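You operate a simulated robot arm through the tools that you are given. There is no shell and no other tool. Be economical: measure what you need, move in short steps, check, and stop when the job is done.

You are at the controls of a simulated two-armed robot. One attempt, no reset.

JOB
Take the cloth from the free end of the island bench and put it in the blue out tray. Put the dish on the top of the island bench away on the top of the high bench. Put the cup from the top of the island bench in the inside of the sink. Press the white zero button two times. Open the middle island drawer, take the run list card and put it in the inside of the middle island drawer, then shut the drawer. Take the beaker from the top of the island bench and put it on top of the black camera. Put two of the filters from the top of the island bench on the top of the short grey table. Stack the fine carton from the top of the island bench on top of the coarse carton. Turn the aperture dial to 20. Turn the scans dial to 32 x. Do these in any order. Set down upright: cup, run list card, beaker.

Only the result counts: the job must be done as asked and must still hold three seconds after the hand-in. Knocking over, shifting, dropping, spilling or breaking anything else fails it. Flat cloth is picked up by pressing the open fingertips on it (5 to 10 N) and closing them slowly along it; thin cloth reads only 2 to 8 mm in the jaws.

ROBOT AND FRAMES
Two 7-joint arms with two-finger parallel grippers on one trunk, on a base that drives. Base frame: it is fixed to the floor where the robot stands at the start and does not move with it; the origin is under the middle of the robot, x ahead of it, y to its left, z up; the surface under the hand at the start is at about z = 0.76. Lengths are in m, angles in degrees, forces in N, time in s.
The left shoulder is at the start at [0.02, 0.17, 1.178], the right one opposite. With the tool pointing down near the work surface each hand reaches from about 0.1 to 0.66 m from the robot's upright axis, wherever it stands, measured 20 degrees to its own side. Places, roughly: aperture dial [1.3, 1.7, 0.9]; beaker [1.25, 0.5, 0.75]; black camera (8x8x9 cm) [1, 0.4, 0.8]; blue out tray [0.75, 0, 0.75]; carton [1, 1.25, 0.75]; cloth (5x4x3 cm) [0.6, 0, 0.8]; cup (5x5x5 cm) [0.5, 0.1, 0.8]; dish [0.75, 0, 0.75]; filter (6x6x3 cm) [1.2, 1.5, 0.8]; high bench [-0.5, 3.2, 0.9]; inside of the middle island drawer [0.9, 0.6, 0.4]; inside of the sink [1.3, 5.4, 0.6]; middle island drawer [0.8, 0.6, 0.4]; run list card [1, 0.25, 0.75]; scans dial [2.2, 2.5, 1]; top of the short grey table [-1.8, -0.5, 0.7]; white zero button [0.5, 0.3, 0.8]. Payload 3.8 kg a hand.
The tool frame of a hand sits at the grasp point between the pads (the TCP): z along the fingers, y along the line on which they close. The tips reach 0.03 m beyond it. The gripper opens to 0.11 m. The fingers are 0.02 m wide and 0.01 m thick; the gripper's body (0.048 by 0.112 m) begins 0.055 m behind the TCP.
Orientation is that of the tool frame in the base frame, as a unit quaternion [x, y, z, w]. With the fingers straight down and closing along the base's y, the tool's x points along the base's -x, its y along +y and its z along -z.

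CONTROLS
- The arms move only by the tool servo_tool. It takes "left_steps", "right_steps" or both (then of equal length, played together; a hand with none holds still); each is a list of rows, each an object (a shift or turn left out is 0, a gripper value left out holds the last) with "claw": the closure, from 0 (fully open) to 1 (shut); "slide": the shift along the tool's x, y, z in units of 200 mm (1.0 is 200 mm), a list of three; "rotation": the turn, a rotation vector about the tool's x, y, z in units of 45 degrees (1.0 is 45 degrees), a list of three. In form: [{"claw": claw, "slide": [dx, dy, dz], "rotation": [wx, wy, wz]}, ...]. A call has 1 to 8 rows; each row is the pose to reach, as a shift and turn from the pose commanded when the call began, along the tool's axes at that moment. A call with a number of a shift or a turn outside -1 to 1 is refused whole. Rows are played at 5 a second. More than 0.05 m and 8.6 degrees between two rows, or a gripper value outside its range, and nothing of the call is played. Where a pose cannot be reached the arm comes as near as it can. A force on the tool above 40 N (or 10 N above the force at the start of the call, whichever is more), or a blocked arm, ends the call early, and 0.2 s more pass. The fingers move at their own pace (about 0.072 m/s each) and stop on an object; they squeeze with about 28 N. The grip force told is the motor's: it shows also when the fingers shut on nothing. Time passes only in rows, and 0.2 s behind the last, so rows that repeat a pose let the fingers close. It gives the time, the measured TCP pose, the force on the tool (base axes), the opening and the grip force at its end, in the units of the frame above (readings bear some noise), with the torque about the TCP (base axes, N m) and any sound that the robot's microphone picked up.
- Cameras (640 x 400 px; columns grow to the right, rows downward): "scene" is now at [0.0928, 0.0463, 1.3222]; the picture's right is [0.54, -0.84, 0.00], its down [-0.55, -0.35, -0.76] and it looks along [0.64, 0.41, -0.65] (base axes); focal length 214 px, centre (320, 200). "left" rides on the left gripper at [0.072, -0.017, -0.103] in its tool frame; the picture's right is [0.23, 0.97, 0.00], its down [-0.76, 0.18, -0.62] and it looks along [-0.61, 0.14, 0.78] (tool axes); focal length 222 px, centre (320, 200). "right" rides on the right gripper at [0.072, 0.017, -0.103] in its tool frame; the picture's right is [-0.23, 0.97, 0.00], its down [-0.76, -0.18, -0.62] and it looks along [-0.61, -0.14, 0.78] (tool axes); focal length 222 px, centre (320, 200). There is no depth. A picture from a camera that has moved, and an enlarged one, comes with that camera's place and axes in the base frame and with its lens.
- get_image(camera): a new picture of that camera. The clock stands still meanwhile.
- lift_body(by): slides the trunk up (or, below 0, down) by that many m; the arms and the scene camera ride with it, the base frame stays. It gives what a move gives, with no picture.
- roll_base(legs): drives the robot by 1 to 6 legs, each [ahead, turn to the left] in m and degrees, along the robot's own axes; the way and the turn of a leg run together, so that a leg with both is an arc; at most 1.5 m and 180 degrees a leg. The arms and the cameras ride along, it lands a little off, and it stops where it bumps. It gives what a move gives.
- head_to(pan, tilt): turns the head with the scene camera to pan (to the left, within 80 degrees either way) and tilt (down, from -29 to 69), counted from straight ahead of the robot. It gives what a move gives.
- enlarge(camera, box): a new picture of the part [left, top, right, bottom] of that camera's present view, enlarged. The clock stands still meanwhile.
- sign_off(): hands the job in; it is judged then, once.

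Work in short steps. Places have to be worked out from the pictures, the camera data and where the tool is seen: move nearer, look again, correct. Check each grasp and each placing, and mend what went wrong. You have 535 turns and 316 pictures in all, those below and enlarged ones among them. Open the grippers and draw the arms clear of the work before you hand the job in, unless the task says otherwise.

The tools are called after ">>>" as name(argument=value, ...) on one line, values as JSON. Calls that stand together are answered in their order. servo_tool: Moves the arms, as the interface text tells. Its arguments: {"type":"object","properties":{"left_steps":{"type":"array","items":{"type":"object","properties":{"claw":{"type":"number"},"slide":{"type":"array","items":{"type":"number"}},"rotation":{"type":"array","items":{"type":"number"}}}}},"right_steps":{"type":"array","items":{"type":"object","properties":{"claw":{"type":"number"},"slide":{"type":"array","items":{"type":"number"}},"rotation":{"type":"array","items":{"type":"number"}}}}}},"required":[]} The other tools are called the same way: lift_body (by) slides the trunk up or down; roll_base (legs) drives the base; head_to (pan, tilt) turns the head that bears the scene camera; get_image (camera) takes a picture; enlarge (camera, box) takes an enlarged picture of a part of a camera's view; sign_off () hands the job in.

At the start:

```text
t: 0.0
left_tool_pos: [0.2632, 0.394, 1.1702]
left_orientation: [0.0, 1.0, 0.0, 0.0]
left_force: [-0.4, -0.4, 1.0]
left_ft_torque: [0.03, -0.03, 0.0]
left_grip_width: 0.1101
left_grip_force: 0.1
right_tool_pos: [0.4215, 0.0004, 1.1019]
right_orientation: [0.001, 1.0, 0.0, 0.0]
right_force: [0.1, 0.8, -0.3]
right_ft_torque: [0.02, 0.01, 0.01]
right_grip_width: 0.1102
right_grip_force: 0.2
trunk travel left (down, up): [-0.275, 0.295]
robot x, y, heading: [0.0003, -0.001, -0.1]
head pan, tilt: [33.0, 40.7]
```

scene: 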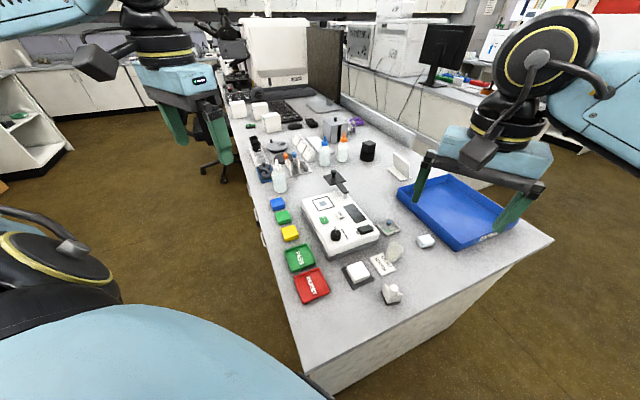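
right: 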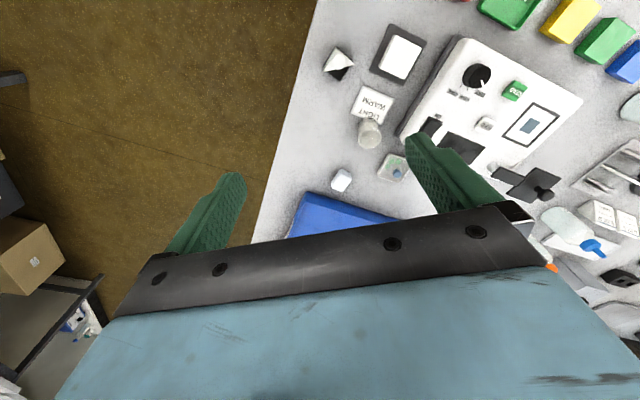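
left: 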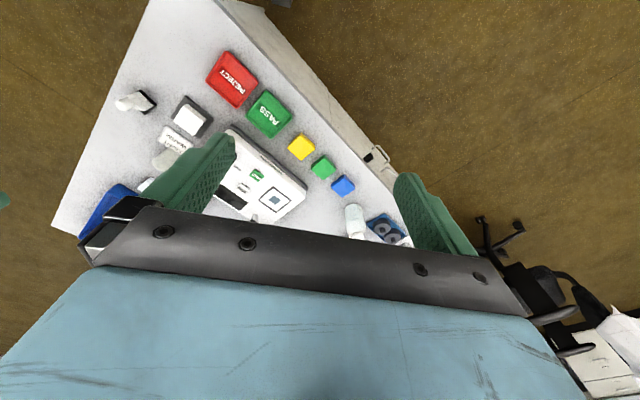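

I start by looking closely at the island from the scene camera.

>>> enlarge(camera="scene", box=[220, 80, 420, 205])

>>> enlarge(camera="scene", box=[260, 180, 460, 305])

```text
3.20 times, centred on (320, 142) of scene
camera zoom: at [0.0928, 0.0463, 1.3222], right [0.54, -0.84, 0.0], down [-0.55, -0.35, -0.76], along [0.64, 0.41, -0.65], focal length 686 px, centre (320, 384)
```

zoom: 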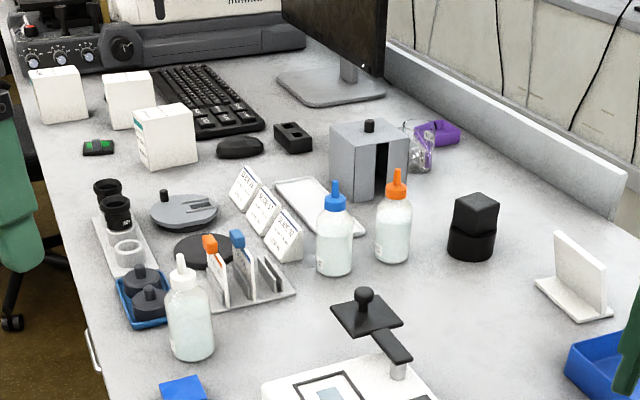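

```text
3.20 times, centred on (360, 242) of scene
camera zoom: at [0.0928, 0.0463, 1.3222], right [0.54, -0.84, 0.0], down [-0.55, -0.35, -0.76], along [0.64, 0.41, -0.65], focal length 686 px, centre (192, 64)
```

zoom: 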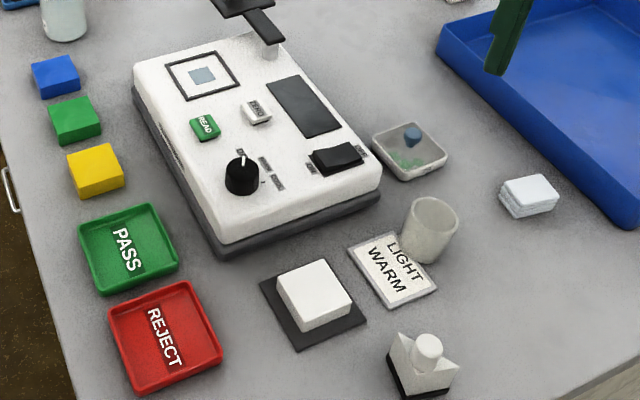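

I look around to know the surroundings: left, far left, and right.

>>> head_to(pan=75, tilt=12)

>>> get_image(camera="scene")

>>> head_to(pan=40, tilt=12)

>>> get_image(camera="scene")

>>> head_to(pan=-75, tilt=20)

>>> get_image(camera="scene")

```text
t: 1.1
left_tool_pos: [0.2635, 0.3939, 1.1702]
left_orientation: [0.0, 1.0, 0.0, 0.0]
left_force: [-0.6, 0.3, -0.3]
left_ft_torque: [-0.02, 0.0, -0.01]
left_grip_width: 0.1101
left_grip_force: 0.1
right_tool_pos: [0.4217, 0.0007, 1.1005]
right_orientation: [0.0, 1.0, -0.001, 0.0]
right_force: [-0.4, -0.1, -0.2]
right_ft_torque: [-0.01, 0.01, 0.02]
right_grip_width: 0.1103
right_grip_force: 0.0
trunk travel left (down, up): [-0.275, 0.295]
robot x, y, heading: [-0.0002, -0.0002, -0.1]
head pan, tilt: [75.0, 12.0]
```

```text
310 pictures are left
camera scene: at [0.0461, 0.0904, 1.3676], right [0.97, -0.26, 0.0], down [-0.05, -0.2, -0.98], along [0.25, 0.94, -0.21], focal length 214 px, centre (320, 200)
```

scene: 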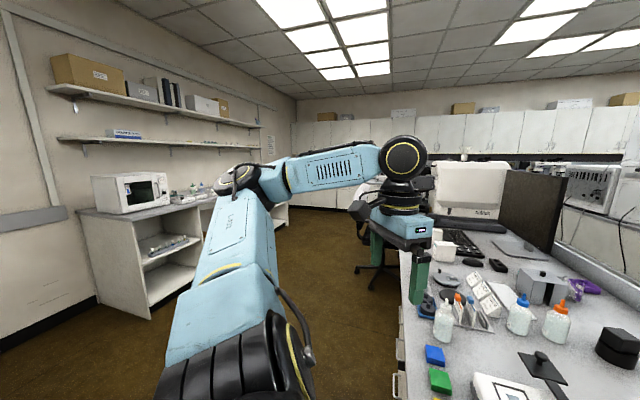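

```text
t: 2.1
left_tool_pos: [0.2637, 0.3949, 1.1701]
left_orientation: [0.0, 1.0, 0.001, 0.0]
left_force: [0.8, -0.4, 1.0]
left_ft_torque: [-0.02, 0.0, -0.01]
left_grip_width: 0.1099
left_grip_force: 0.0
right_tool_pos: [0.4229, -0.0004, 1.1013]
right_orientation: [0.0, 1.0, 0.0, 0.0]
right_force: [0.3, 0.7, 0.0]
right_ft_torque: [0.0, 0.01, 0.06]
right_grip_width: 0.1101
right_grip_force: 0.1
trunk travel left (down, up): [-0.275, 0.295]
robot x, y, heading: [0.001, 0.0009, 0.1]
head pan, tilt: [40.0, 12.0]
```

```text
309 pictures are left
camera scene: at [0.0933, 0.0603, 1.3677], right [0.64, -0.77, 0.0], down [-0.16, -0.13, -0.98], along [0.75, 0.63, -0.21], focal length 214 px, centre (320, 200)
```

scene: 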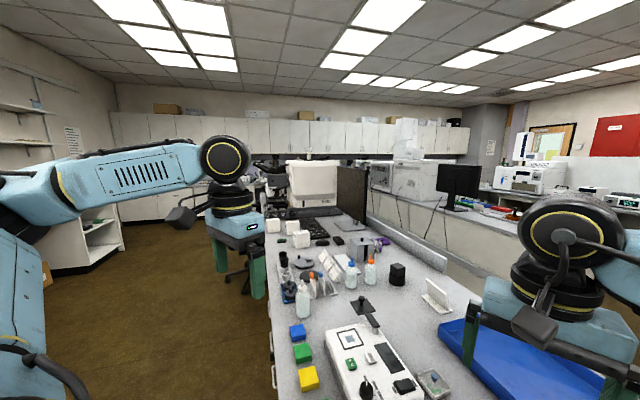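

```text
t: 4.0
left_tool_pos: [0.2617, 0.3947, 1.1697]
left_orientation: [0.001, 1.0, 0.0, 0.0]
left_force: [0.3, 0.2, -0.1]
left_ft_torque: [0.0, -0.01, 0.01]
left_grip_width: 0.1102
left_grip_force: 0.1
right_tool_pos: [0.4224, -0.0005, 1.101]
right_orientation: [0.0, 1.0, 0.0, 0.0]
right_force: [0.4, 0.1, 0.9]
right_ft_torque: [0.0, -0.01, -0.01]
right_grip_width: 0.1098
right_grip_force: 0.1
trunk travel left (down, up): [-0.275, 0.295]
robot x, y, heading: [-0.0008, -0.0004, -0.1]
head pan, tilt: [-75.0, 20.0]
```

```text
308 pictures are left
camera scene: at [0.0461, -0.0896, 1.3546], right [-0.97, -0.26, 0.0], down [-0.09, 0.33, -0.94], along [0.24, -0.91, -0.34], focal length 214 px, centre (320, 200)
```

scene: 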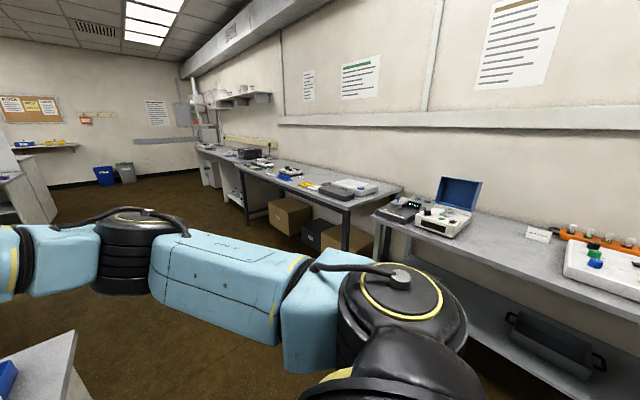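

The zero button triangulates to about [0.54, 0.257, 0.835]. I bring the left hand, shut, above it in two moves.

>>> servo_tool(left_steps=[{"claw": 1, "slide": [-0.2, -0.1, 0.1]}, {"claw": 1, "slide": [-0.4, -0.2, 0.2]}, {"claw": 1, "slide": [-0.6, -0.35, 0.3]}, {"claw": 1, "slide": [-0.8, -0.5, 0.4]}, {"claw": 1, "slide": [-1, -0.68, 0.5]}])

>>> head_to(pan=25, tilt=50)

>>> get_image(camera="left")

>>> get_image(camera="scene")

```text
refused: row 3 steps farther than a row can; nothing moved
```

```text
t: 5.8
left_tool_pos: [0.2623, 0.3942, 1.1712]
left_orientation: [0.0, 1.0, 0.0, 0.0]
left_force: [-0.7, -0.1, 0.5]
left_ft_torque: [-0.04, 0.0, -0.03]
left_grip_width: 0.1099
left_grip_force: 0.1
right_tool_pos: [0.422, 0.0007, 1.1002]
right_orientation: [0.0, 1.0, 0.0, 0.0]
right_force: [0.6, -0.4, 0.4]
right_ft_torque: [-0.03, 0.01, -0.02]
right_grip_width: 0.1098
right_grip_force: 0.1
trunk travel left (down, up): [-0.275, 0.295]
robot x, y, heading: [-0.0027, 0.0029, 0.0]
head pan, tilt: [25.0, 50.0]
```

```text
307 pictures are left
camera left: at [0.1924, 0.3776, 1.274], right [-0.23, 0.97, 0.0], down [0.76, 0.18, 0.62], along [0.61, 0.14, -0.78], focal length 222 px, centre (320, 200)
```

left: 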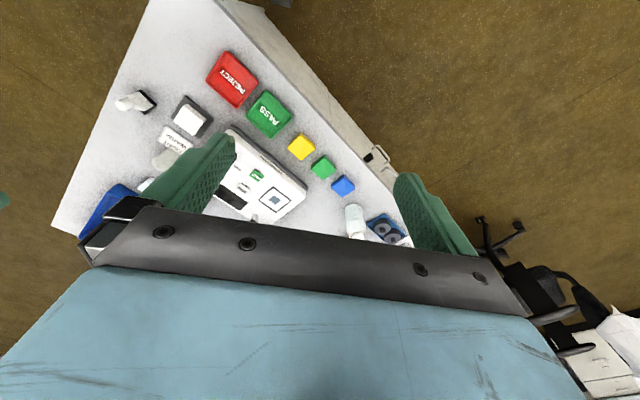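

```text
306 pictures are left
camera scene: at [0.0917, 0.0328, 1.3091], right [0.42, -0.91, 0.0], down [-0.69, -0.32, -0.64], along [0.58, 0.27, -0.77], focal length 214 px, centre (320, 200)
```

scene: 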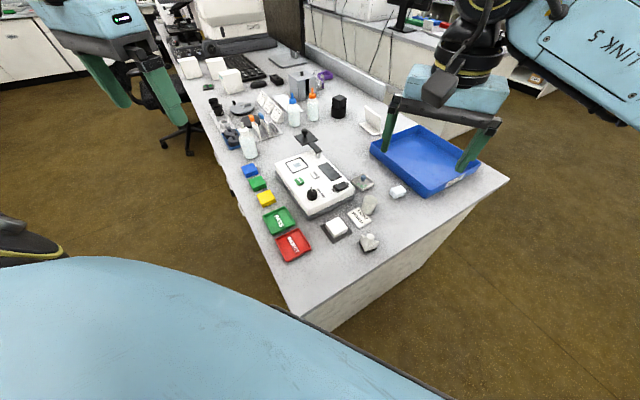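

A row's step must stay under 0.25 units in total; I redo it with finer rows.

>>> servo_tool(left_steps=[{"claw": 1, "slide": [-0.17, -0.1, 0.08]}, {"claw": 1, "slide": [-0.34, -0.2, 0.16]}, {"claw": 1, "slide": [-0.51, -0.3, 0.24]}, {"claw": 1, "slide": [-0.68, -0.4, 0.32]}, {"claw": 1, "slide": [-0.85, -0.5, 0.4]}, {"claw": 1, "slide": [-1, -0.6, 0.48]}, {"claw": 1, "slide": [-1, -0.68, 0.6]}])

>>> get_image(camera="left")

```text
t: 7.4
left_tool_pos: [0.4644, 0.2588, 1.0482]
left_orientation: [0.0, 1.0, 0.0, 0.001]
left_force: [0.4, -0.1, -0.1]
left_ft_torque: [-0.03, 0.06, -0.02]
left_grip_width: 0.0
left_grip_force: 27.4
right_tool_pos: [0.4219, 0.0004, 1.1011]
right_orientation: [0.0, 1.0, 0.0, 0.0]
right_force: [0.1, -0.4, -0.3]
right_ft_torque: [0.01, -0.03, 0.0]
right_grip_width: 0.1098
right_grip_force: 0.1
trunk travel left (down, up): [-0.275, 0.295]
robot x, y, heading: [0.0013, -0.003, 0.1]
head pan, tilt: [25.0, 50.0]
```

```text
305 pictures are left
camera left: at [0.3933, 0.2421, 1.1529], right [-0.23, 0.97, 0.0], down [0.76, 0.18, 0.62], along [0.61, 0.14, -0.78], focal length 222 px, centre (320, 200)
```

left: 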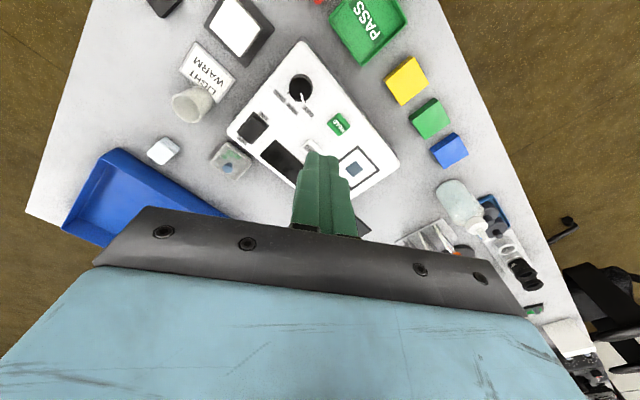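

The button sits under the fingertips' image at about (0.54, 0.26). I move above it, tips ~3 cm over the top, and check from the head camera.

>>> servo_tool(left_steps=[{"slide": [-0.2, 0, 0.1]}, {"slide": [-0.38, 0, 0.25]}, {"slide": [-0.38, 0, 0.45]}, {"slide": [-0.38, 0, 0.65]}, {"slide": [-0.38, 0, 0.77]}])

>>> enlarge(camera="scene", box=[240, 120, 400, 220])

>>> enlarge(camera="left", box=[220, 60, 420, 240])

```text
t: 8.6
left_tool_pos: [0.5062, 0.2772, 0.9177]
left_orientation: [0.0, 1.0, 0.0, 0.001]
left_force: [0.4, -0.1, -0.1]
left_ft_torque: [0.01, 0.0, -0.03]
left_grip_width: 0.0001
left_grip_force: 27.9
left hand out of reach, approached as far as the arm can: row 3, 4, 5
right_tool_pos: [0.4212, -0.0001, 1.1009]
right_orientation: [0.0, 1.0, 0.0, 0.001]
right_force: [0.1, -0.7, 0.0]
right_ft_torque: [0.01, 0.05, 0.01]
right_grip_width: 0.1101
right_grip_force: 0.0
trunk travel left (down, up): [-0.275, 0.295]
robot x, y, heading: [-0.0016, 0.0008, -0.1]
head pan, tilt: [25.0, 50.0]
```

```text
4.00 times, centred on (320, 170) of scene
camera zoom: at [0.0916, 0.0329, 1.3091], right [0.42, -0.91, 0.0], down [-0.69, -0.32, -0.64], along [0.58, 0.27, -0.77], focal length 858 px, centre (320, 320)
```

zoom: 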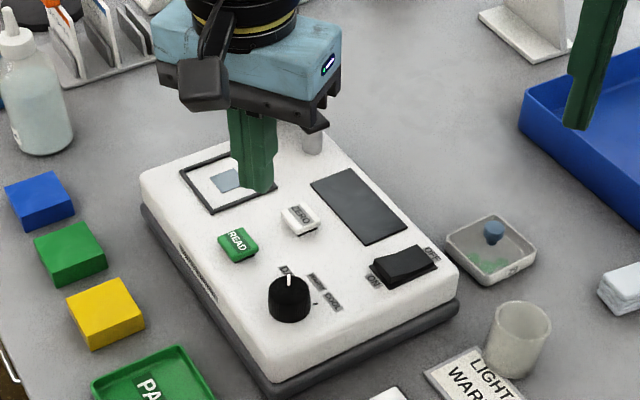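

```text
2.22 times, centred on (320, 150) of left
camera zoom: at [0.4347, 0.2606, 1.0223], right [-0.23, 0.97, 0.0], down [0.76, 0.18, 0.62], along [0.61, 0.14, -0.78], focal length 494 px, centre (320, 311)
```

zoom: 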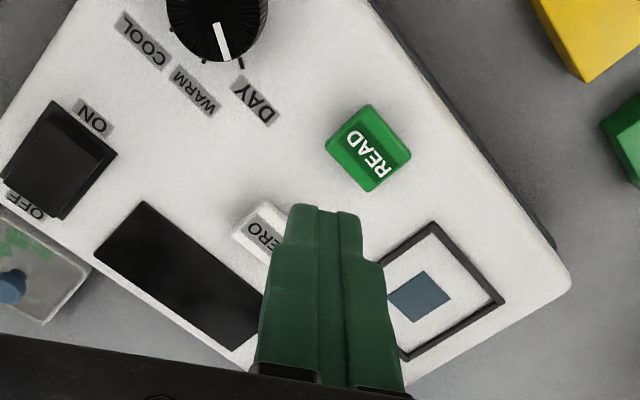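

The left hand ran out of reach at this height; it may be wrist limits, so I raise the trunk 0.12 m and try again.

>>> lift_body(by=0.12)

>>> servo_tool(left_steps=[{"slide": [-0.16, -0.09, 0]}, {"slide": [-0.16, -0.09, 0.2]}, {"slide": [-0.16, -0.09, 0.4]}, {"slide": [-0.16, -0.09, 0.6]}, {"slide": [-0.16, -0.09, 0.7]}])

```text
t: 10.1
left_tool_pos: [0.5065, 0.2777, 1.0395]
left_orientation: [0.0, 1.0, 0.0, 0.0]
left_force: [-0.7, 0.2, 0.7]
left_ft_torque: [0.04, 0.0, 0.04]
left_grip_width: 0.0001
left_grip_force: 27.8
right_tool_pos: [0.4225, -0.0001, 1.2207]
right_orientation: [0.0, 1.0, 0.0, 0.0]
right_force: [0.1, 0.8, -0.4]
right_ft_torque: [0.01, -0.04, 0.02]
right_grip_width: 0.1099
right_grip_force: 0.0
trunk travel left (down, up): [-0.395, 0.175]
robot x, y, heading: [0.0006, 0.0028, -0.2]
head pan, tilt: [25.0, 50.0]
```

```text
t: 11.3
left_tool_pos: [0.4714, 0.2977, 0.9875]
left_orientation: [0.0, 1.0, 0.0, 0.0]
left_force: [0.3, 0.8, 0.6]
left_ft_torque: [0.02, 0.0, 0.02]
left_grip_width: 0.0
left_grip_force: 28.3
left hand out of reach, approached as far as the arm can: row 1, 2, 3, 4, 5
right_tool_pos: [0.4213, -0.0004, 1.2208]
right_orientation: [0.0, 1.0, 0.0, 0.0]
right_force: [0.1, 0.2, 0.4]
right_ft_torque: [0.01, 0.0, -0.04]
right_grip_width: 0.1102
right_grip_force: 0.1
trunk travel left (down, up): [-0.395, 0.175]
robot x, y, heading: [0.0009, 0.002, -0.0]
head pan, tilt: [25.0, 50.0]
```

Raising made it worse, so the reach is a sphere about the shoulder; lowering helps. I raise both hands first, then lower the trunk.

>>> servo_tool(left_steps=[{"slide": [0.1, 0, -0.2]}, {"slide": [0.1, 0, -0.4]}, {"slide": [0.1, 0, -0.6]}, {"slide": [0.1, 0, -0.8]}], right_steps=[{"slide": [0.1, 0.1, -0.2]}, {"slide": [0.2, 0.1, -0.4]}, {"slide": [0.3, 0.1, -0.55]}, {"slide": [0.3, 0.1, -0.55]}])

>>> lift_body(by=-0.3)

```text
t: 12.3
left_tool_pos: [0.4493, 0.2964, 1.1443]
left_orientation: [0.0, 1.0, -0.001, 0.0]
left_force: [0.0, -0.1, 0.4]
left_ft_torque: [0.01, 0.04, 0.02]
left_grip_width: 0.0001
left_grip_force: 27.8
right_tool_pos: [0.3613, 0.0195, 1.331]
right_orientation: [0.0, 1.0, 0.001, 0.0]
right_force: [-0.7, 0.8, 0.2]
right_ft_torque: [0.03, 0.01, 0.0]
right_grip_width: 0.11
right_grip_force: 0.1
trunk travel left (down, up): [-0.395, 0.175]
robot x, y, heading: [0.0003, 0.0023, -0.2]
head pan, tilt: [25.0, 50.0]
```

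```text
t: 15.3
left_tool_pos: [0.4493, 0.2956, 0.848]
left_orientation: [0.0, 1.0, 0.0, 0.004]
left_force: [-3.2, 8.1, 30.7]
left_ft_torque: [-0.06, -0.15, 0.02]
left_grip_width: 0.0001
left_grip_force: 27.9
right_tool_pos: [0.3599, 0.0199, 1.0313]
right_orientation: [0.0, 1.0, 0.0, 0.0]
right_force: [-0.6, 1.2, -0.6]
right_ft_torque: [0.01, 0.0, -0.01]
right_grip_width: 0.1099
right_grip_force: 0.1
trunk travel left (down, up): [-0.095, 0.475]
robot x, y, heading: [-0.0018, 0.0022, -0.0]
head pan, tilt: [25.0, 50.0]
```

My mistake: the left hand came down onto the device. I lift it straight off now and check.

>>> servo_tool(left_steps=[{"slide": [0, 0, -0.2]}, {"slide": [0, 0, -0.4]}, {"slide": [0, 0, -0.6]}])

>>> get_image(camera="scene")

>>> get_image(camera="left")

```text
t: 16.1
left_tool_pos: [0.4484, 0.2969, 0.9652]
left_orientation: [0.0, 1.0, 0.0, 0.0]
left_force: [0.0, -0.6, -0.2]
left_ft_torque: [-0.02, -0.02, 0.0]
left_grip_width: 0.0001
left_grip_force: 27.9
right_tool_pos: [0.3611, 0.0196, 1.03]
right_orientation: [0.0, 1.0, 0.0, 0.0]
right_force: [-0.3, -0.5, -0.2]
right_ft_torque: [-0.01, -0.01, 0.01]
right_grip_width: 0.1099
right_grip_force: 0.1
trunk travel left (down, up): [-0.095, 0.475]
robot x, y, heading: [-0.0005, 0.0014, 0.1]
head pan, tilt: [25.0, 50.0]
```

```text
302 pictures are left
camera scene: at [0.0913, 0.0326, 1.1291], right [0.42, -0.91, 0.0], down [-0.69, -0.32, -0.64], along [0.58, 0.27, -0.77], focal length 214 px, centre (320, 200)
```

scene: 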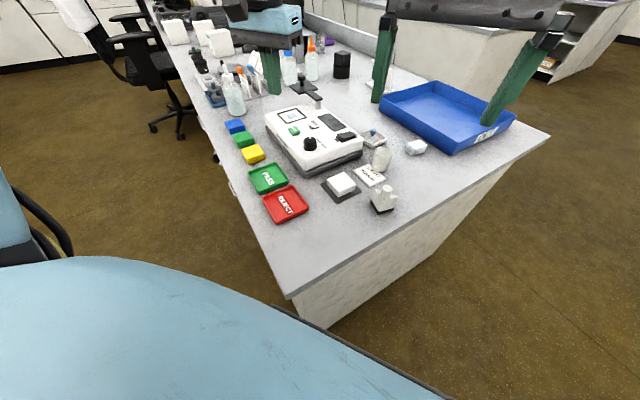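

```text
301 pictures are left
camera left: at [0.3782, 0.2807, 1.0695], right [-0.23, 0.97, 0.0], down [0.76, 0.18, 0.62], along [0.61, 0.14, -0.78], focal length 222 px, centre (320, 200)
```

left: 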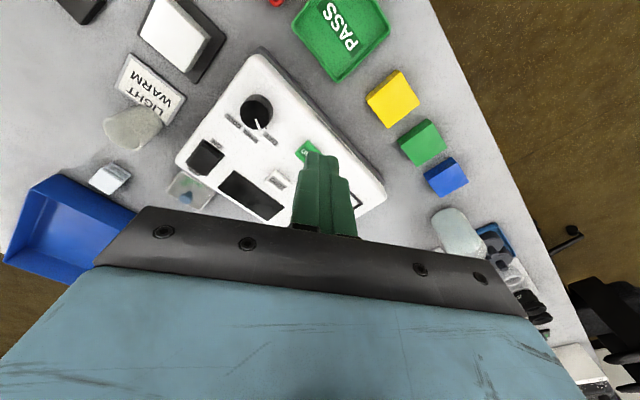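

The touch was on the bare casing ~5 cm from READ, and nothing seems to have shifted. The button is at (0.542, 0.263); I go above it.

>>> servo_tool(left_steps=[{"slide": [-0.2, -0.1, 0]}, {"slide": [-0.4, -0.16, 0]}, {"slide": [-0.47, -0.175, 0.15]}, {"slide": [-0.47, -0.175, 0.35]}])

>>> enlarge(camera="scene", box=[240, 70, 400, 170])

>>> enlarge(camera="left", box=[220, 60, 420, 240])

```text
t: 17.1
left_tool_pos: [0.5448, 0.2633, 0.8935]
left_orientation: [-0.001, 1.0, 0.0, -0.001]
left_force: [0.5, 0.2, -0.6]
left_ft_torque: [0.02, 0.01, -0.03]
left_grip_width: 0.0
left_grip_force: 28.2
right_tool_pos: [0.3618, 0.0206, 1.0295]
right_orientation: [-0.001, 1.0, 0.0, 0.001]
right_force: [-0.5, 0.3, 0.8]
right_ft_torque: [0.01, 0.04, -0.05]
right_grip_width: 0.1101
right_grip_force: 0.1
trunk travel left (down, up): [-0.095, 0.475]
robot x, y, heading: [-0.0011, -0.002, -0.0]
head pan, tilt: [25.0, 50.0]
```

```text
4.00 times, centred on (320, 120) of scene
camera zoom: at [0.0918, 0.033, 1.129], right [0.42, -0.91, 0.0], down [-0.69, -0.32, -0.64], along [0.58, 0.27, -0.77], focal length 858 px, centre (320, 520)
```

zoom: 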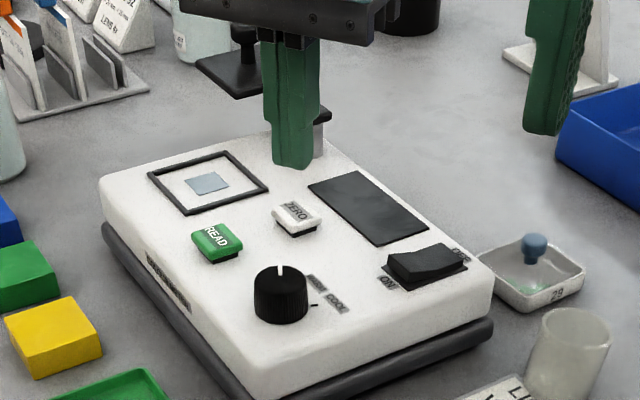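

```text
2.22 times, centred on (320, 150) of left
camera zoom: at [0.4737, 0.2462, 0.9961], right [-0.23, 0.97, 0.0], down [0.76, 0.18, 0.62], along [0.61, 0.14, -0.78], focal length 494 px, centre (320, 311)
```

zoom: 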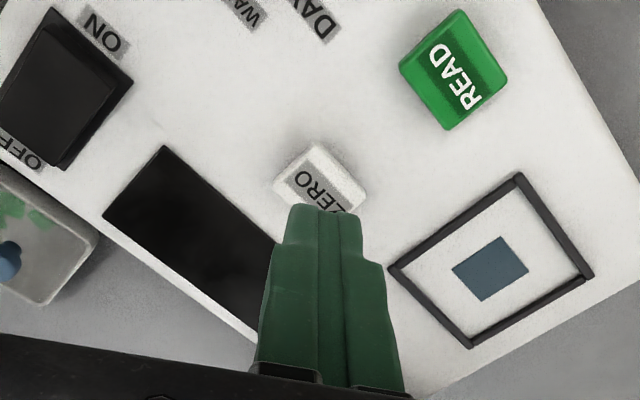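

Both views agree the button is at (0.547, 0.263). I descend gently and watch force.

>>> servo_tool(left_steps=[{"slide": [-0.01, 0, 0.1]}, {"slide": [-0.01, 0, 0.14]}, {"slide": [-0.01, 0, 0.155]}, {"slide": [-0.01, 0, 0.165]}, {"slide": [-0.01, 0, 0.175]}, {"slide": [-0.01, 0, 0.175]}])

```text
t: 18.5
left_tool_pos: [0.5457, 0.2615, 0.8584]
left_orientation: [0.0, 1.0, 0.0, 0.001]
left_force: [0.8, 0.0, 1.6]
left_ft_torque: [0.01, 0.02, -0.02]
left_grip_width: 0.0
left_grip_force: 27.9
right_tool_pos: [0.3615, 0.0212, 1.0301]
right_orientation: [0.0, 1.0, 0.0, 0.0]
right_force: [0.7, -0.3, 0.4]
right_ft_torque: [-0.03, 0.04, 0.04]
right_grip_width: 0.1099
right_grip_force: 0.0
trunk travel left (down, up): [-0.095, 0.475]
robot x, y, heading: [0.0016, 0.003, 0.0]
head pan, tilt: [25.0, 50.0]
```

Just touching perhaps; I go on millimetre by millimetre.

>>> servo_tool(left_steps=[{"slide": [0, 0, 0.005]}, {"slide": [0, 0, 0.01]}, {"slide": [0, 0, 0.015]}, {"slide": [0, 0, 0.015]}])

```text
t: 19.5
left_tool_pos: [0.5459, 0.261, 0.8563]
left_orientation: [-0.001, 1.0, 0.0, 0.0]
left_force: [1.1, 1.0, 2.7]
left_ft_torque: [0.04, -0.05, -0.01]
left_grip_width: 0.0
left_grip_force: 27.7
right_tool_pos: [0.3604, 0.021, 1.0313]
right_orientation: [0.0, 1.0, 0.001, 0.0]
right_force: [0.4, -0.4, 0.2]
right_ft_torque: [-0.04, -0.01, -0.01]
right_grip_width: 0.1104
right_grip_force: 0.0
trunk travel left (down, up): [-0.095, 0.475]
robot x, y, heading: [-0.0009, -0.0041, -0.1]
head pan, tilt: [25.0, 50.0]
heard: click
```

A click: one press. I lift clear and press again to the same depth.

>>> servo_tool(left_steps=[{"slide": [0, 0, -0.05]}, {"slide": [0, 0, -0.06]}, {"slide": [0, 0, -0.06]}])

>>> servo_tool(left_steps=[{"slide": [0, 0, 0.03]}, {"slide": [0, 0, 0.05]}, {"slide": [0, 0, 0.06]}, {"slide": [0, 0, 0.062]}, {"slide": [0, 0, 0.062]}])

```text
t: 20.3
left_tool_pos: [0.544, 0.263, 0.8667]
left_orientation: [0.0, 1.0, 0.001, 0.0]
left_force: [-0.6, 0.4, 0.8]
left_ft_torque: [-0.02, -0.01, 0.0]
left_grip_width: 0.0
left_grip_force: 28.2
right_tool_pos: [0.3607, 0.0203, 1.0305]
right_orientation: [0.0, 1.0, 0.0, 0.0]
right_force: [-0.7, 0.6, -0.1]
right_ft_torque: [0.01, 0.01, 0.0]
right_grip_width: 0.1098
right_grip_force: 0.1
trunk travel left (down, up): [-0.095, 0.475]
robot x, y, heading: [0.0015, -0.001, 0.3]
head pan, tilt: [25.0, 50.0]
```

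```text
t: 21.5
left_tool_pos: [0.5453, 0.2628, 0.8562]
left_orientation: [0.0, 1.0, 0.0, 0.0]
left_force: [-0.7, -0.5, 2.9]
left_ft_torque: [-0.04, -0.02, -0.01]
left_grip_width: 0.0
left_grip_force: 27.7
right_tool_pos: [0.3604, 0.0205, 1.0314]
right_orientation: [0.001, 1.0, -0.001, 0.0]
right_force: [0.1, -1.0, 0.1]
right_ft_torque: [0.0, -0.02, 0.02]
right_grip_width: 0.1099
right_grip_force: 0.0
trunk travel left (down, up): [-0.095, 0.475]
robot x, y, heading: [0.001, -0.0026, 0.0]
head pan, tilt: [25.0, 50.0]
heard: click
```

Second click: the zero task is done. I lift the left hand clear.

>>> servo_tool(left_steps=[{"claw": 1, "slide": [0, 0, -0.2]}, {"claw": 1, "slide": [0, 0, -0.4]}, {"claw": 1, "slide": [0.1, 0, -0.6]}, {"claw": 0, "slide": [0.25, 0, -0.8]}, {"claw": 0, "slide": [0.4, 0.1, -0.95]}, {"claw": 0, "slide": [0.6, 0.2, -1]}, {"claw": 0, "slide": [0.8, 0.3, -1]}, {"claw": 0, "slide": [1, 0.4, -1]}], right_steps=[{"slide": [0.1, 0, 0]}, {"slide": [0.2, -0.1, -0.05]}, {"slide": [0.3, -0.2, -0.1]}, {"slide": [0.4, -0.3, -0.1]}, {"slide": [0.5, -0.4, -0.1]}, {"slide": [0.55, -0.5, -0.1]}, {"slide": [0.6, -0.6, -0.1]}, {"slide": [0.6, -0.7, -0.1]}])

>>> head_to(pan=-40, tilt=45)

>>> get_image(camera="scene")

```text
t: 22.8
left_tool_pos: [0.4529, 0.2887, 1.0481]
left_orientation: [0.001, 1.0, 0.0, 0.001]
left_force: [0.4, -0.4, -0.4]
left_ft_torque: [-0.01, 0.02, 0.02]
left_grip_width: 0.0982
left_grip_force: 0.0
right_tool_pos: [0.2668, -0.0636, 1.049]
right_orientation: [0.018, 1.0, 0.001, -0.006]
right_force: [6.5, 5.9, -4.0]
right_ft_torque: [-0.88, 0.54, -0.54]
right_grip_width: 0.11
right_grip_force: 0.1
trunk travel left (down, up): [-0.095, 0.475]
robot x, y, heading: [-0.0013, -0.0001, -0.1]
head pan, tilt: [25.0, 50.0]
stopped in row 6 (right hand): the force on the tool passed its limit at 48 N (the readings are from after the stop); the commanded pose is now the measured one
```

```text
t: 24.2
left_tool_pos: [0.4536, 0.288, 1.0477]
left_orientation: [-0.001, 1.0, 0.0, 0.0]
left_force: [-0.8, 0.1, 0.4]
left_ft_torque: [0.0, -0.01, 0.01]
left_grip_width: 0.1098
left_grip_force: 0.0
right_tool_pos: [0.2638, -0.064, 1.0491]
right_orientation: [0.014, 1.0, 0.002, -0.004]
right_force: [-0.2, -0.6, -0.4]
right_ft_torque: [0.0, 0.0, -0.01]
right_grip_width: 0.11
right_grip_force: 0.1
trunk travel left (down, up): [-0.095, 0.475]
robot x, y, heading: [0.0001, 0.0018, -0.1]
head pan, tilt: [-40.0, 45.0]
```

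```text
298 pictures are left
camera scene: at [0.0842, -0.0519, 1.136], right [-0.64, -0.77, 0.0], down [-0.54, 0.45, -0.71], along [0.54, -0.45, -0.71], focal length 214 px, centre (320, 200)
```

scene: 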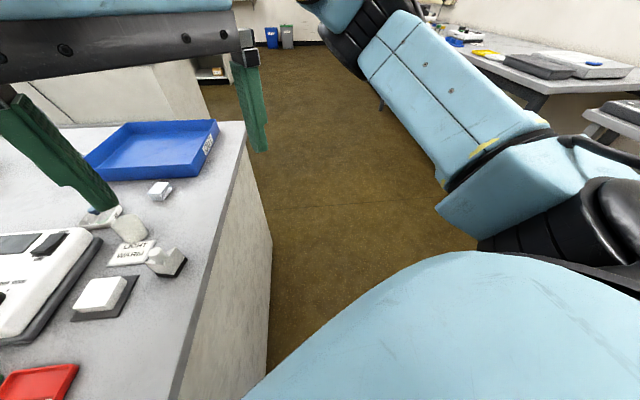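

The right hand merely brushed the robot's own body; I move it forward a bit, then drive along the free end: turn right, ahead 0.4 m, turn left to face the island.

>>> servo_tool(right_steps=[{"slide": [-0.15, 0, -0.1]}, {"slide": [-0.3, -0.05, -0.2]}, {"slide": [-0.4, -0.1, -0.3]}], left_steps=[{"slide": [0.15, 0, 0]}, {"slide": [0.3, 0, 0]}, {"slide": [0.4, 0, 0]}])

>>> roll_base(legs=[[0, -33], [0.4, 0], [0, 89]])

>>> head_to(pan=0, tilt=45)

>>> get_image(camera="scene")

```text
t: 25.0
left_tool_pos: [0.3742, 0.2892, 1.0484]
left_orientation: [-0.001, 1.0, -0.001, 0.0]
left_force: [-0.6, -0.1, 0.5]
left_ft_torque: [-0.02, 0.0, 0.0]
left_grip_width: 0.11
left_grip_force: 0.0
right_tool_pos: [0.3447, -0.0875, 1.1075]
right_orientation: [0.015, 1.0, 0.002, -0.004]
right_force: [0.3, 0.6, 0.2]
right_ft_torque: [0.01, 0.01, 0.03]
right_grip_width: 0.1101
right_grip_force: 0.1
trunk travel left (down, up): [-0.095, 0.475]
robot x, y, heading: [0.0019, 0.0021, -0.1]
head pan, tilt: [-40.0, 45.0]
```

```text
t: 26.8
left_tool_pos: [0.4061, 0.0988, 1.0488]
left_orientation: [0.256, 0.967, 0.0, 0.0]
left_force: [1.0, 0.7, -0.2]
left_ft_torque: [-0.01, 0.04, 0.01]
left_grip_width: 0.11
left_grip_force: 0.1
right_tool_pos: [0.1928, -0.2135, 1.1068]
right_orientation: [0.272, 0.962, 0.003, -0.004]
right_force: [-0.3, -0.1, -0.1]
right_ft_torque: [0.02, 0.0, -0.02]
right_grip_width: 0.11
right_grip_force: 0.1
trunk travel left (down, up): [-0.095, 0.475]
robot x, y, heading: [-0.0603, 0.0456, -29.3]
head pan, tilt: [-40.0, 45.0]
stopped in leg 1: the robot was blocked; the commanded pose is now the measured one
```

```text
t: 27.9
left_tool_pos: [0.4056, 0.0985, 1.0486]
left_orientation: [0.258, 0.966, 0.0, 0.0]
left_force: [-0.1, 0.2, 0.5]
left_ft_torque: [-0.01, -0.01, 0.0]
left_grip_width: 0.11
left_grip_force: 0.0
right_tool_pos: [0.1933, -0.2124, 1.1058]
right_orientation: [0.271, 0.963, 0.001, -0.004]
right_force: [-0.4, 0.3, 0.2]
right_ft_torque: [0.0, -0.01, 0.02]
right_grip_width: 0.1099
right_grip_force: 0.1
trunk travel left (down, up): [-0.095, 0.475]
robot x, y, heading: [-0.0585, 0.0393, -29.5]
head pan, tilt: [0.0, 45.0]
```

```text
297 pictures are left
camera scene: at [0.0313, -0.0087, 1.136], right [-0.49, -0.87, 0.0], down [-0.62, 0.35, -0.71], along [0.62, -0.35, -0.71], focal length 214 px, centre (320, 200)
```

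scene: 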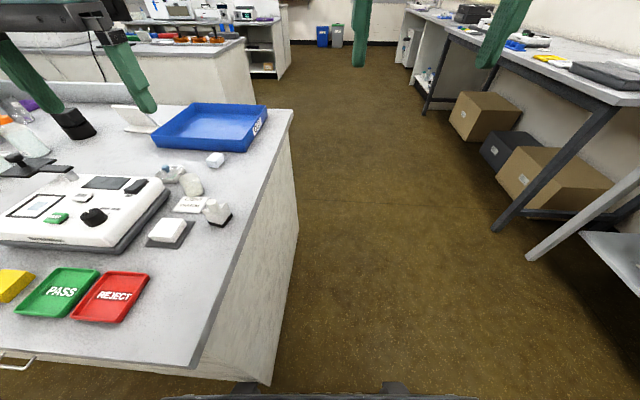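

It was blocked while turning. I look left and right to see what it touches.

>>> head_to(pan=80, tilt=60)

>>> get_image(camera="scene")

>>> head_to(pan=-80, tilt=45)

>>> get_image(camera="scene")

```text
t: 29.4
left_tool_pos: [0.4058, 0.0985, 1.0493]
left_orientation: [0.256, 0.967, 0.0, 0.0]
left_force: [0.1, 0.1, 0.7]
left_ft_torque: [-0.02, 0.0, 0.0]
left_grip_width: 0.11
left_grip_force: 0.0
right_tool_pos: [0.1924, -0.2133, 1.1065]
right_orientation: [0.27, 0.963, 0.001, -0.004]
right_force: [-0.6, 0.3, 0.3]
right_ft_torque: [-0.01, 0.02, 0.0]
right_grip_width: 0.1102
right_grip_force: 0.1
trunk travel left (down, up): [-0.095, 0.475]
robot x, y, heading: [-0.0601, 0.0412, -29.0]
head pan, tilt: [80.0, 60.0]
```

```text
296 pictures are left
camera scene: at [0.0026, 0.0827, 1.1165], right [0.77, -0.63, 0.0], down [-0.55, -0.67, -0.5], along [0.32, 0.39, -0.87], focal length 214 px, centre (320, 200)
```

scene: 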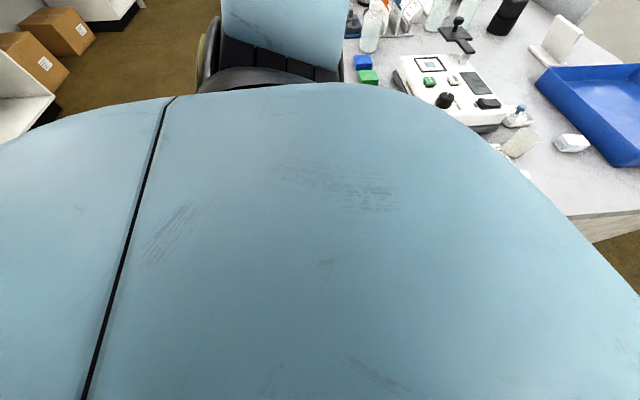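

```text
t: 31.9
left_tool_pos: [0.4066, 0.0992, 1.0472]
left_orientation: [0.257, 0.966, 0.0, 0.0]
left_force: [-0.4, -1.0, -0.1]
left_ft_torque: [-0.02, 0.01, 0.0]
left_grip_width: 0.1101
left_grip_force: 0.0
right_tool_pos: [0.193, -0.2131, 1.1061]
right_orientation: [0.271, 0.963, 0.002, -0.004]
right_force: [-0.2, -0.7, 0.1]
right_ft_torque: [-0.01, 0.01, -0.02]
right_grip_width: 0.11
right_grip_force: 0.0
trunk travel left (down, up): [-0.095, 0.475]
robot x, y, heading: [-0.0576, 0.0435, -29.0]
head pan, tilt: [-80.0, 45.0]
```

```text
295 pictures are left
camera scene: at [-0.0663, -0.0457, 1.136], right [-0.94, 0.33, 0.0], down [0.23, 0.67, -0.71], along [-0.23, -0.67, -0.71], focal length 214 px, centre (320, 200)
```

scene: 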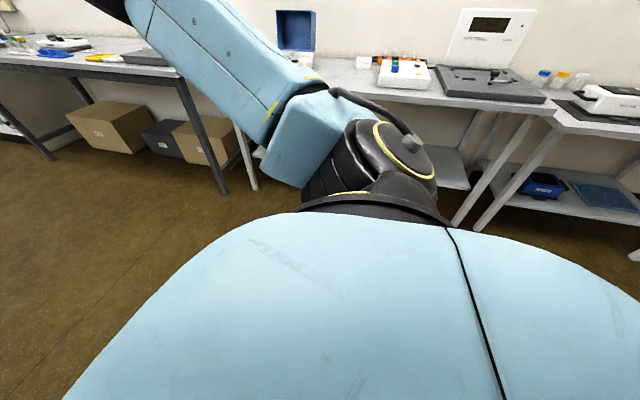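

Not clear what blocked it; I look at the left elbow region.

>>> head_to(pan=75, tilt=25)

>>> get_image(camera="scene")

```text
t: 34.3
left_tool_pos: [0.4061, 0.0999, 1.0481]
left_orientation: [0.257, 0.966, 0.0, 0.0]
left_force: [-0.9, -0.6, -0.2]
left_ft_torque: [-0.01, -0.01, 0.01]
left_grip_width: 0.1097
left_grip_force: 0.1
right_tool_pos: [0.1942, -0.2136, 1.1056]
right_orientation: [0.271, 0.963, 0.002, -0.004]
right_force: [0.6, 0.2, -0.7]
right_ft_torque: [0.03, 0.01, 0.0]
right_grip_width: 0.1101
right_grip_force: 0.0
trunk travel left (down, up): [-0.095, 0.475]
robot x, y, heading: [-0.0559, 0.0436, -29.3]
head pan, tilt: [75.0, 25.0]
```

```text
294 pictures are left
camera scene: at [0.0247, 0.0971, 1.1665], right [0.72, -0.7, 0.0], down [-0.29, -0.3, -0.91], along [0.63, 0.65, -0.42], focal length 214 px, centre (320, 200)
```

scene: 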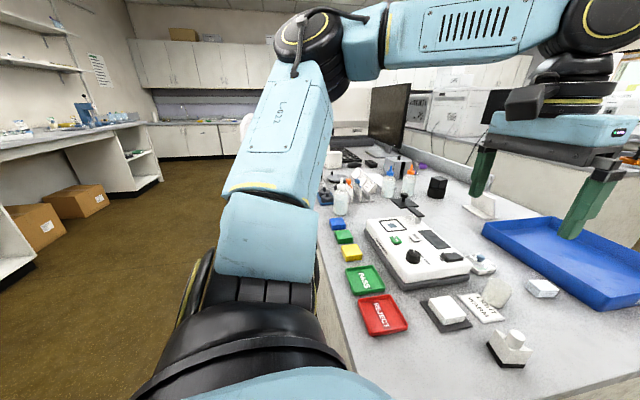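

The arms are clear; it is the base at the island's corner. I back off along the aisle, swing out wider, then come parallel to the free end.

>>> roll_base(legs=[[-0.35, 0], [0, -45], [0.3, 0], [0, 41], [0.62, 0], [0, 90]])

>>> head_to(pan=0, tilt=45)

>>> get_image(camera="scene")

```text
t: 49.0
left_tool_pos: [0.2055, 0.0518, 1.0488]
left_orientation: [-0.477, 0.879, 0.0, 0.0]
left_force: [0.2, 1.3, 0.0]
left_ft_torque: [-0.01, 0.0, -0.01]
left_grip_width: 0.1101
left_grip_force: 0.0
right_tool_pos: [0.5039, -0.1794, 1.108]
right_orientation: [-0.463, 0.886, -0.001, -0.005]
right_force: [-0.1, -0.4, -0.1]
right_ft_torque: [0.01, -0.01, 0.01]
right_grip_width: 0.11
right_grip_force: 0.0
trunk travel left (down, up): [-0.095, 0.475]
robot x, y, heading: [0.2339, -0.42, 57.2]
head pan, tilt: [75.0, 25.0]
```

```text
t: 50.5
left_tool_pos: [0.2056, 0.0502, 1.0479]
left_orientation: [-0.476, 0.879, 0.0, 0.0]
left_force: [-0.1, 0.6, 0.4]
left_ft_torque: [0.03, 0.01, 0.01]
left_grip_width: 0.1099
left_grip_force: 0.0
right_tool_pos: [0.503, -0.1798, 1.1067]
right_orientation: [-0.464, 0.886, -0.001, -0.004]
right_force: [-0.2, 0.2, 0.3]
right_ft_torque: [0.02, -0.01, 0.01]
right_grip_width: 0.1102
right_grip_force: 0.0
trunk travel left (down, up): [-0.095, 0.475]
robot x, y, heading: [0.2378, -0.4145, 57.4]
head pan, tilt: [0.0, 45.0]
```

```text
293 pictures are left
camera scene: at [0.2914, -0.3304, 1.136], right [0.84, -0.54, 0.0], down [-0.38, -0.6, -0.71], along [0.38, 0.6, -0.71], focal length 214 px, centre (320, 200)
```

scene: 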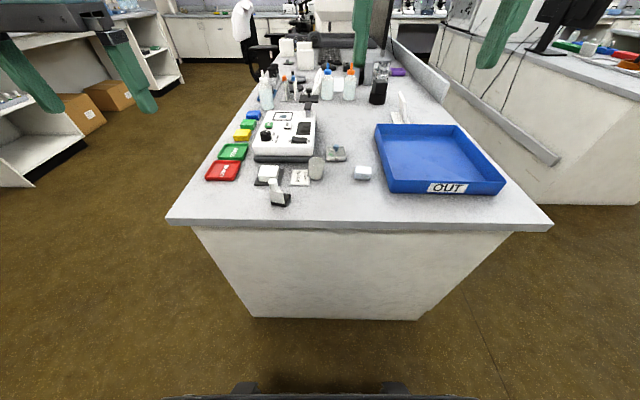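

I'm now squarely in front of the free end, edge ~0.41 m ahead. I drive 0.15 m closer.

>>> roll_base(legs=[[0.15, 0]])

>>> get_image(camera="scene")

>>> enlarge(camera="scene", box=[240, 150, 560, 350])

```text
t: 51.9
left_tool_pos: [0.2893, 0.1807, 1.0481]
left_orientation: [-0.476, 0.879, 0.0, -0.001]
left_force: [-1.0, 0.1, 0.2]
left_ft_torque: [0.02, 0.0, -0.02]
left_grip_width: 0.1099
left_grip_force: 0.0
right_tool_pos: [0.5879, -0.0488, 1.1065]
right_orientation: [-0.463, 0.886, -0.002, -0.004]
right_force: [0.6, 0.0, -0.8]
right_ft_torque: [-0.02, 0.02, 0.01]
right_grip_width: 0.1099
right_grip_force: 0.0
trunk travel left (down, up): [-0.095, 0.475]
robot x, y, heading: [0.3193, -0.2875, 57.3]
head pan, tilt: [0.0, 45.0]
```

```text
292 pictures are left
camera scene: at [0.3751, -0.1995, 1.1359], right [0.84, -0.54, 0.0], down [-0.38, -0.6, -0.71], along [0.38, 0.6, -0.71], focal length 214 px, centre (320, 200)
```

scene: 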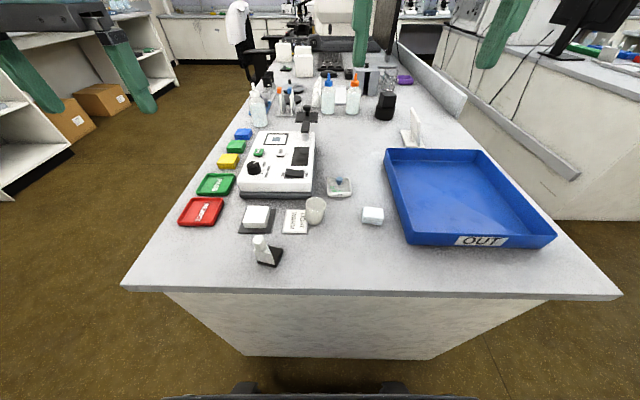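

```text
2.00 times, centred on (400, 250) of scene
camera zoom: at [0.3751, -0.1995, 1.1359], right [0.84, -0.54, 0.0], down [-0.38, -0.6, -0.71], along [0.38, 0.6, -0.71], focal length 429 px, centre (160, 100)
```

zoom: 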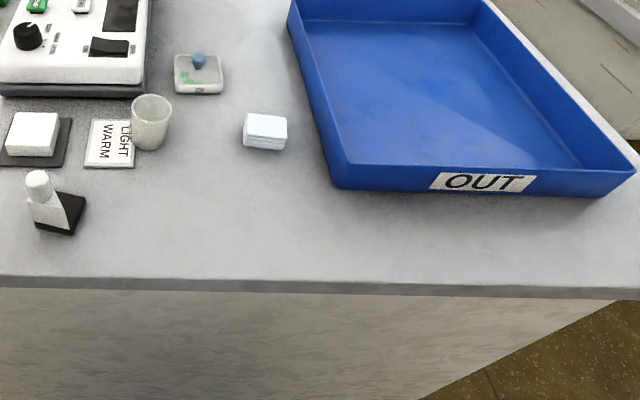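

Cloth sits at robot-frame (fwd 0.415, left −0.116), close to the tray wall, so I'll grip it fore-and-aft. I turn the right hand's yaw 45° while going above it.

>>> servo_tool(right_steps=[{"claw": 0.2, "slide": [-0.06, -0.02, 0.05], "rotation": [0, 0, 0.167]}, {"slide": [-0.12, -0.04, 0.1], "rotation": [0, 0, 0.333]}, {"slide": [-0.18, -0.06, 0.15], "rotation": [0, 0, 0.5]}, {"slide": [-0.24, -0.08, 0.2], "rotation": [0, 0, 0.667]}, {"slide": [-0.3, -0.09, 0.25], "rotation": [0, 0, 0.833]}, {"slide": [-0.345, -0.095, 0.3], "rotation": [0, 0, 1]}])

```text
t: 53.3
left_tool_pos: [0.2883, 0.1807, 1.0475]
left_orientation: [-0.477, 0.879, -0.001, 0.0]
left_force: [0.0, 0.4, 0.1]
left_ft_torque: [-0.02, -0.06, 0.01]
left_grip_width: 0.1102
left_grip_force: 0.0
right_tool_pos: [0.6415, -0.0024, 1.0471]
right_orientation: [-0.088, 0.996, -0.002, -0.004]
right_force: [-0.2, 0.6, 0.2]
right_ft_torque: [0.05, -0.04, 0.01]
right_grip_width: 0.088
right_grip_force: 0.1
trunk travel left (down, up): [-0.095, 0.475]
robot x, y, heading: [0.3192, -0.2828, 57.4]
head pan, tilt: [0.0, 45.0]
```

Turn another 45°.

>>> servo_tool(right_steps=[{"rotation": [0, 0, 0.167]}, {"rotation": [0, 0, 0.333]}, {"rotation": [0, 0, 0.5]}, {"rotation": [0, 0, 0.667]}, {"rotation": [0, 0, 0.833]}, {"rotation": [0, 0, 0.96]}])

>>> get_image(camera="right")

```text
t: 54.7
left_tool_pos: [0.2878, 0.181, 1.0487]
left_orientation: [-0.476, 0.879, 0.0, 0.0]
left_force: [-1.1, 1.2, 0.3]
left_ft_torque: [0.03, -0.04, -0.05]
left_grip_width: 0.1103
left_grip_force: 0.1
right_tool_pos: [0.642, -0.003, 1.0465]
right_orientation: [0.285, 0.959, -0.004, -0.003]
right_force: [-1.2, -0.2, -0.4]
right_ft_torque: [0.0, 0.0, -0.03]
right_grip_width: 0.0882
right_grip_force: 0.0
trunk travel left (down, up): [-0.095, 0.475]
robot x, y, heading: [0.3187, -0.2853, 57.3]
head pan, tilt: [0.0, 45.0]
```

```text
290 pictures are left
camera right: at [0.5915, 0.0524, 1.1485], right [0.72, 0.69, -0.01], down [0.55, -0.56, 0.62], along [0.43, -0.45, -0.78], focal length 222 px, centre (320, 200)
```

right: 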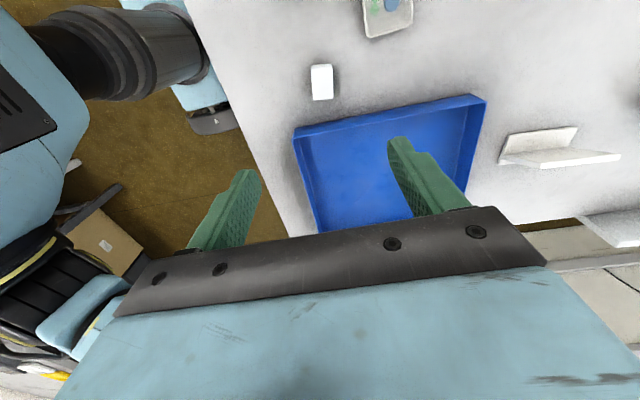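

The hand is centred over the cloth to within 5 mm. I descend, opening 0.088.

>>> servo_tool(right_steps=[{"slide": [0.01, 0.01, 0.2]}, {"slide": [0.018, 0.018, 0.4]}, {"slide": [0.018, 0.018, 0.6]}, {"slide": [0.018, 0.018, 0.8]}, {"slide": [0.018, 0.018, 0.95]}])

>>> get_image(camera="right")

>>> enlarge(camera="scene", box=[300, 150, 460, 250])

```text
t: 55.9
left_tool_pos: [0.2884, 0.1819, 1.0487]
left_orientation: [-0.476, 0.879, -0.001, 0.001]
left_force: [-0.1, -1.0, 0.3]
left_ft_torque: [0.02, -0.01, 0.0]
left_grip_width: 0.1099
left_grip_force: 0.1
right_tool_pos: [0.6396, 0.0003, 0.856]
right_orientation: [0.283, 0.959, -0.003, -0.003]
right_force: [0.3, -0.6, 0.4]
right_ft_torque: [-0.03, -0.01, 0.02]
right_grip_width: 0.0881
right_grip_force: 0.0
trunk travel left (down, up): [-0.095, 0.475]
robot x, y, heading: [0.3214, -0.2844, 57.3]
head pan, tilt: [0.0, 45.0]
```

```text
289 pictures are left
camera right: at [0.5886, 0.0561, 0.9581], right [0.72, 0.69, -0.01], down [0.55, -0.56, 0.62], along [0.43, -0.45, -0.78], focal length 222 px, centre (320, 200)
```

right: 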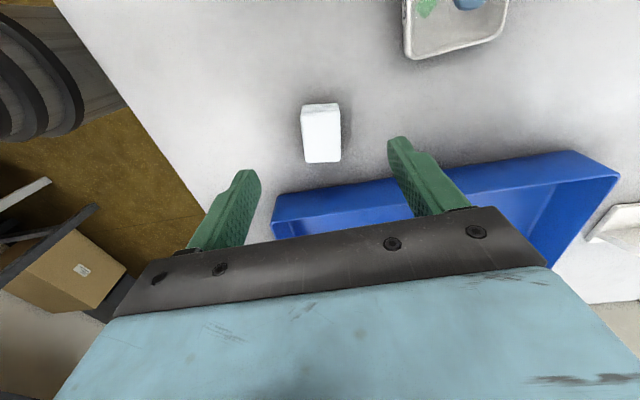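

```text
4.00 times, centred on (380, 200) of scene
camera zoom: at [0.3748, -0.2001, 1.136], right [0.84, -0.54, 0.0], down [-0.38, -0.6, -0.71], along [0.38, 0.6, -0.71], focal length 858 px, centre (80, 200)
```

zoom: 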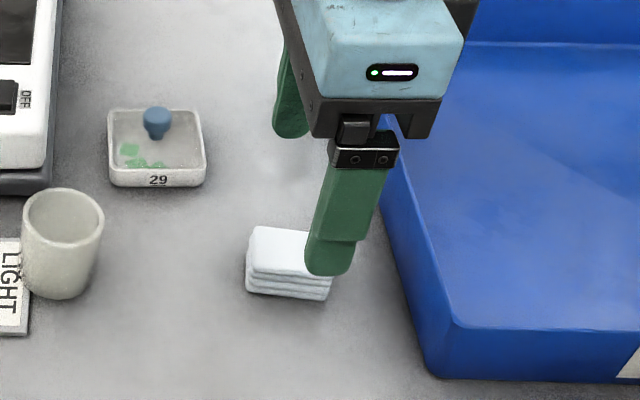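

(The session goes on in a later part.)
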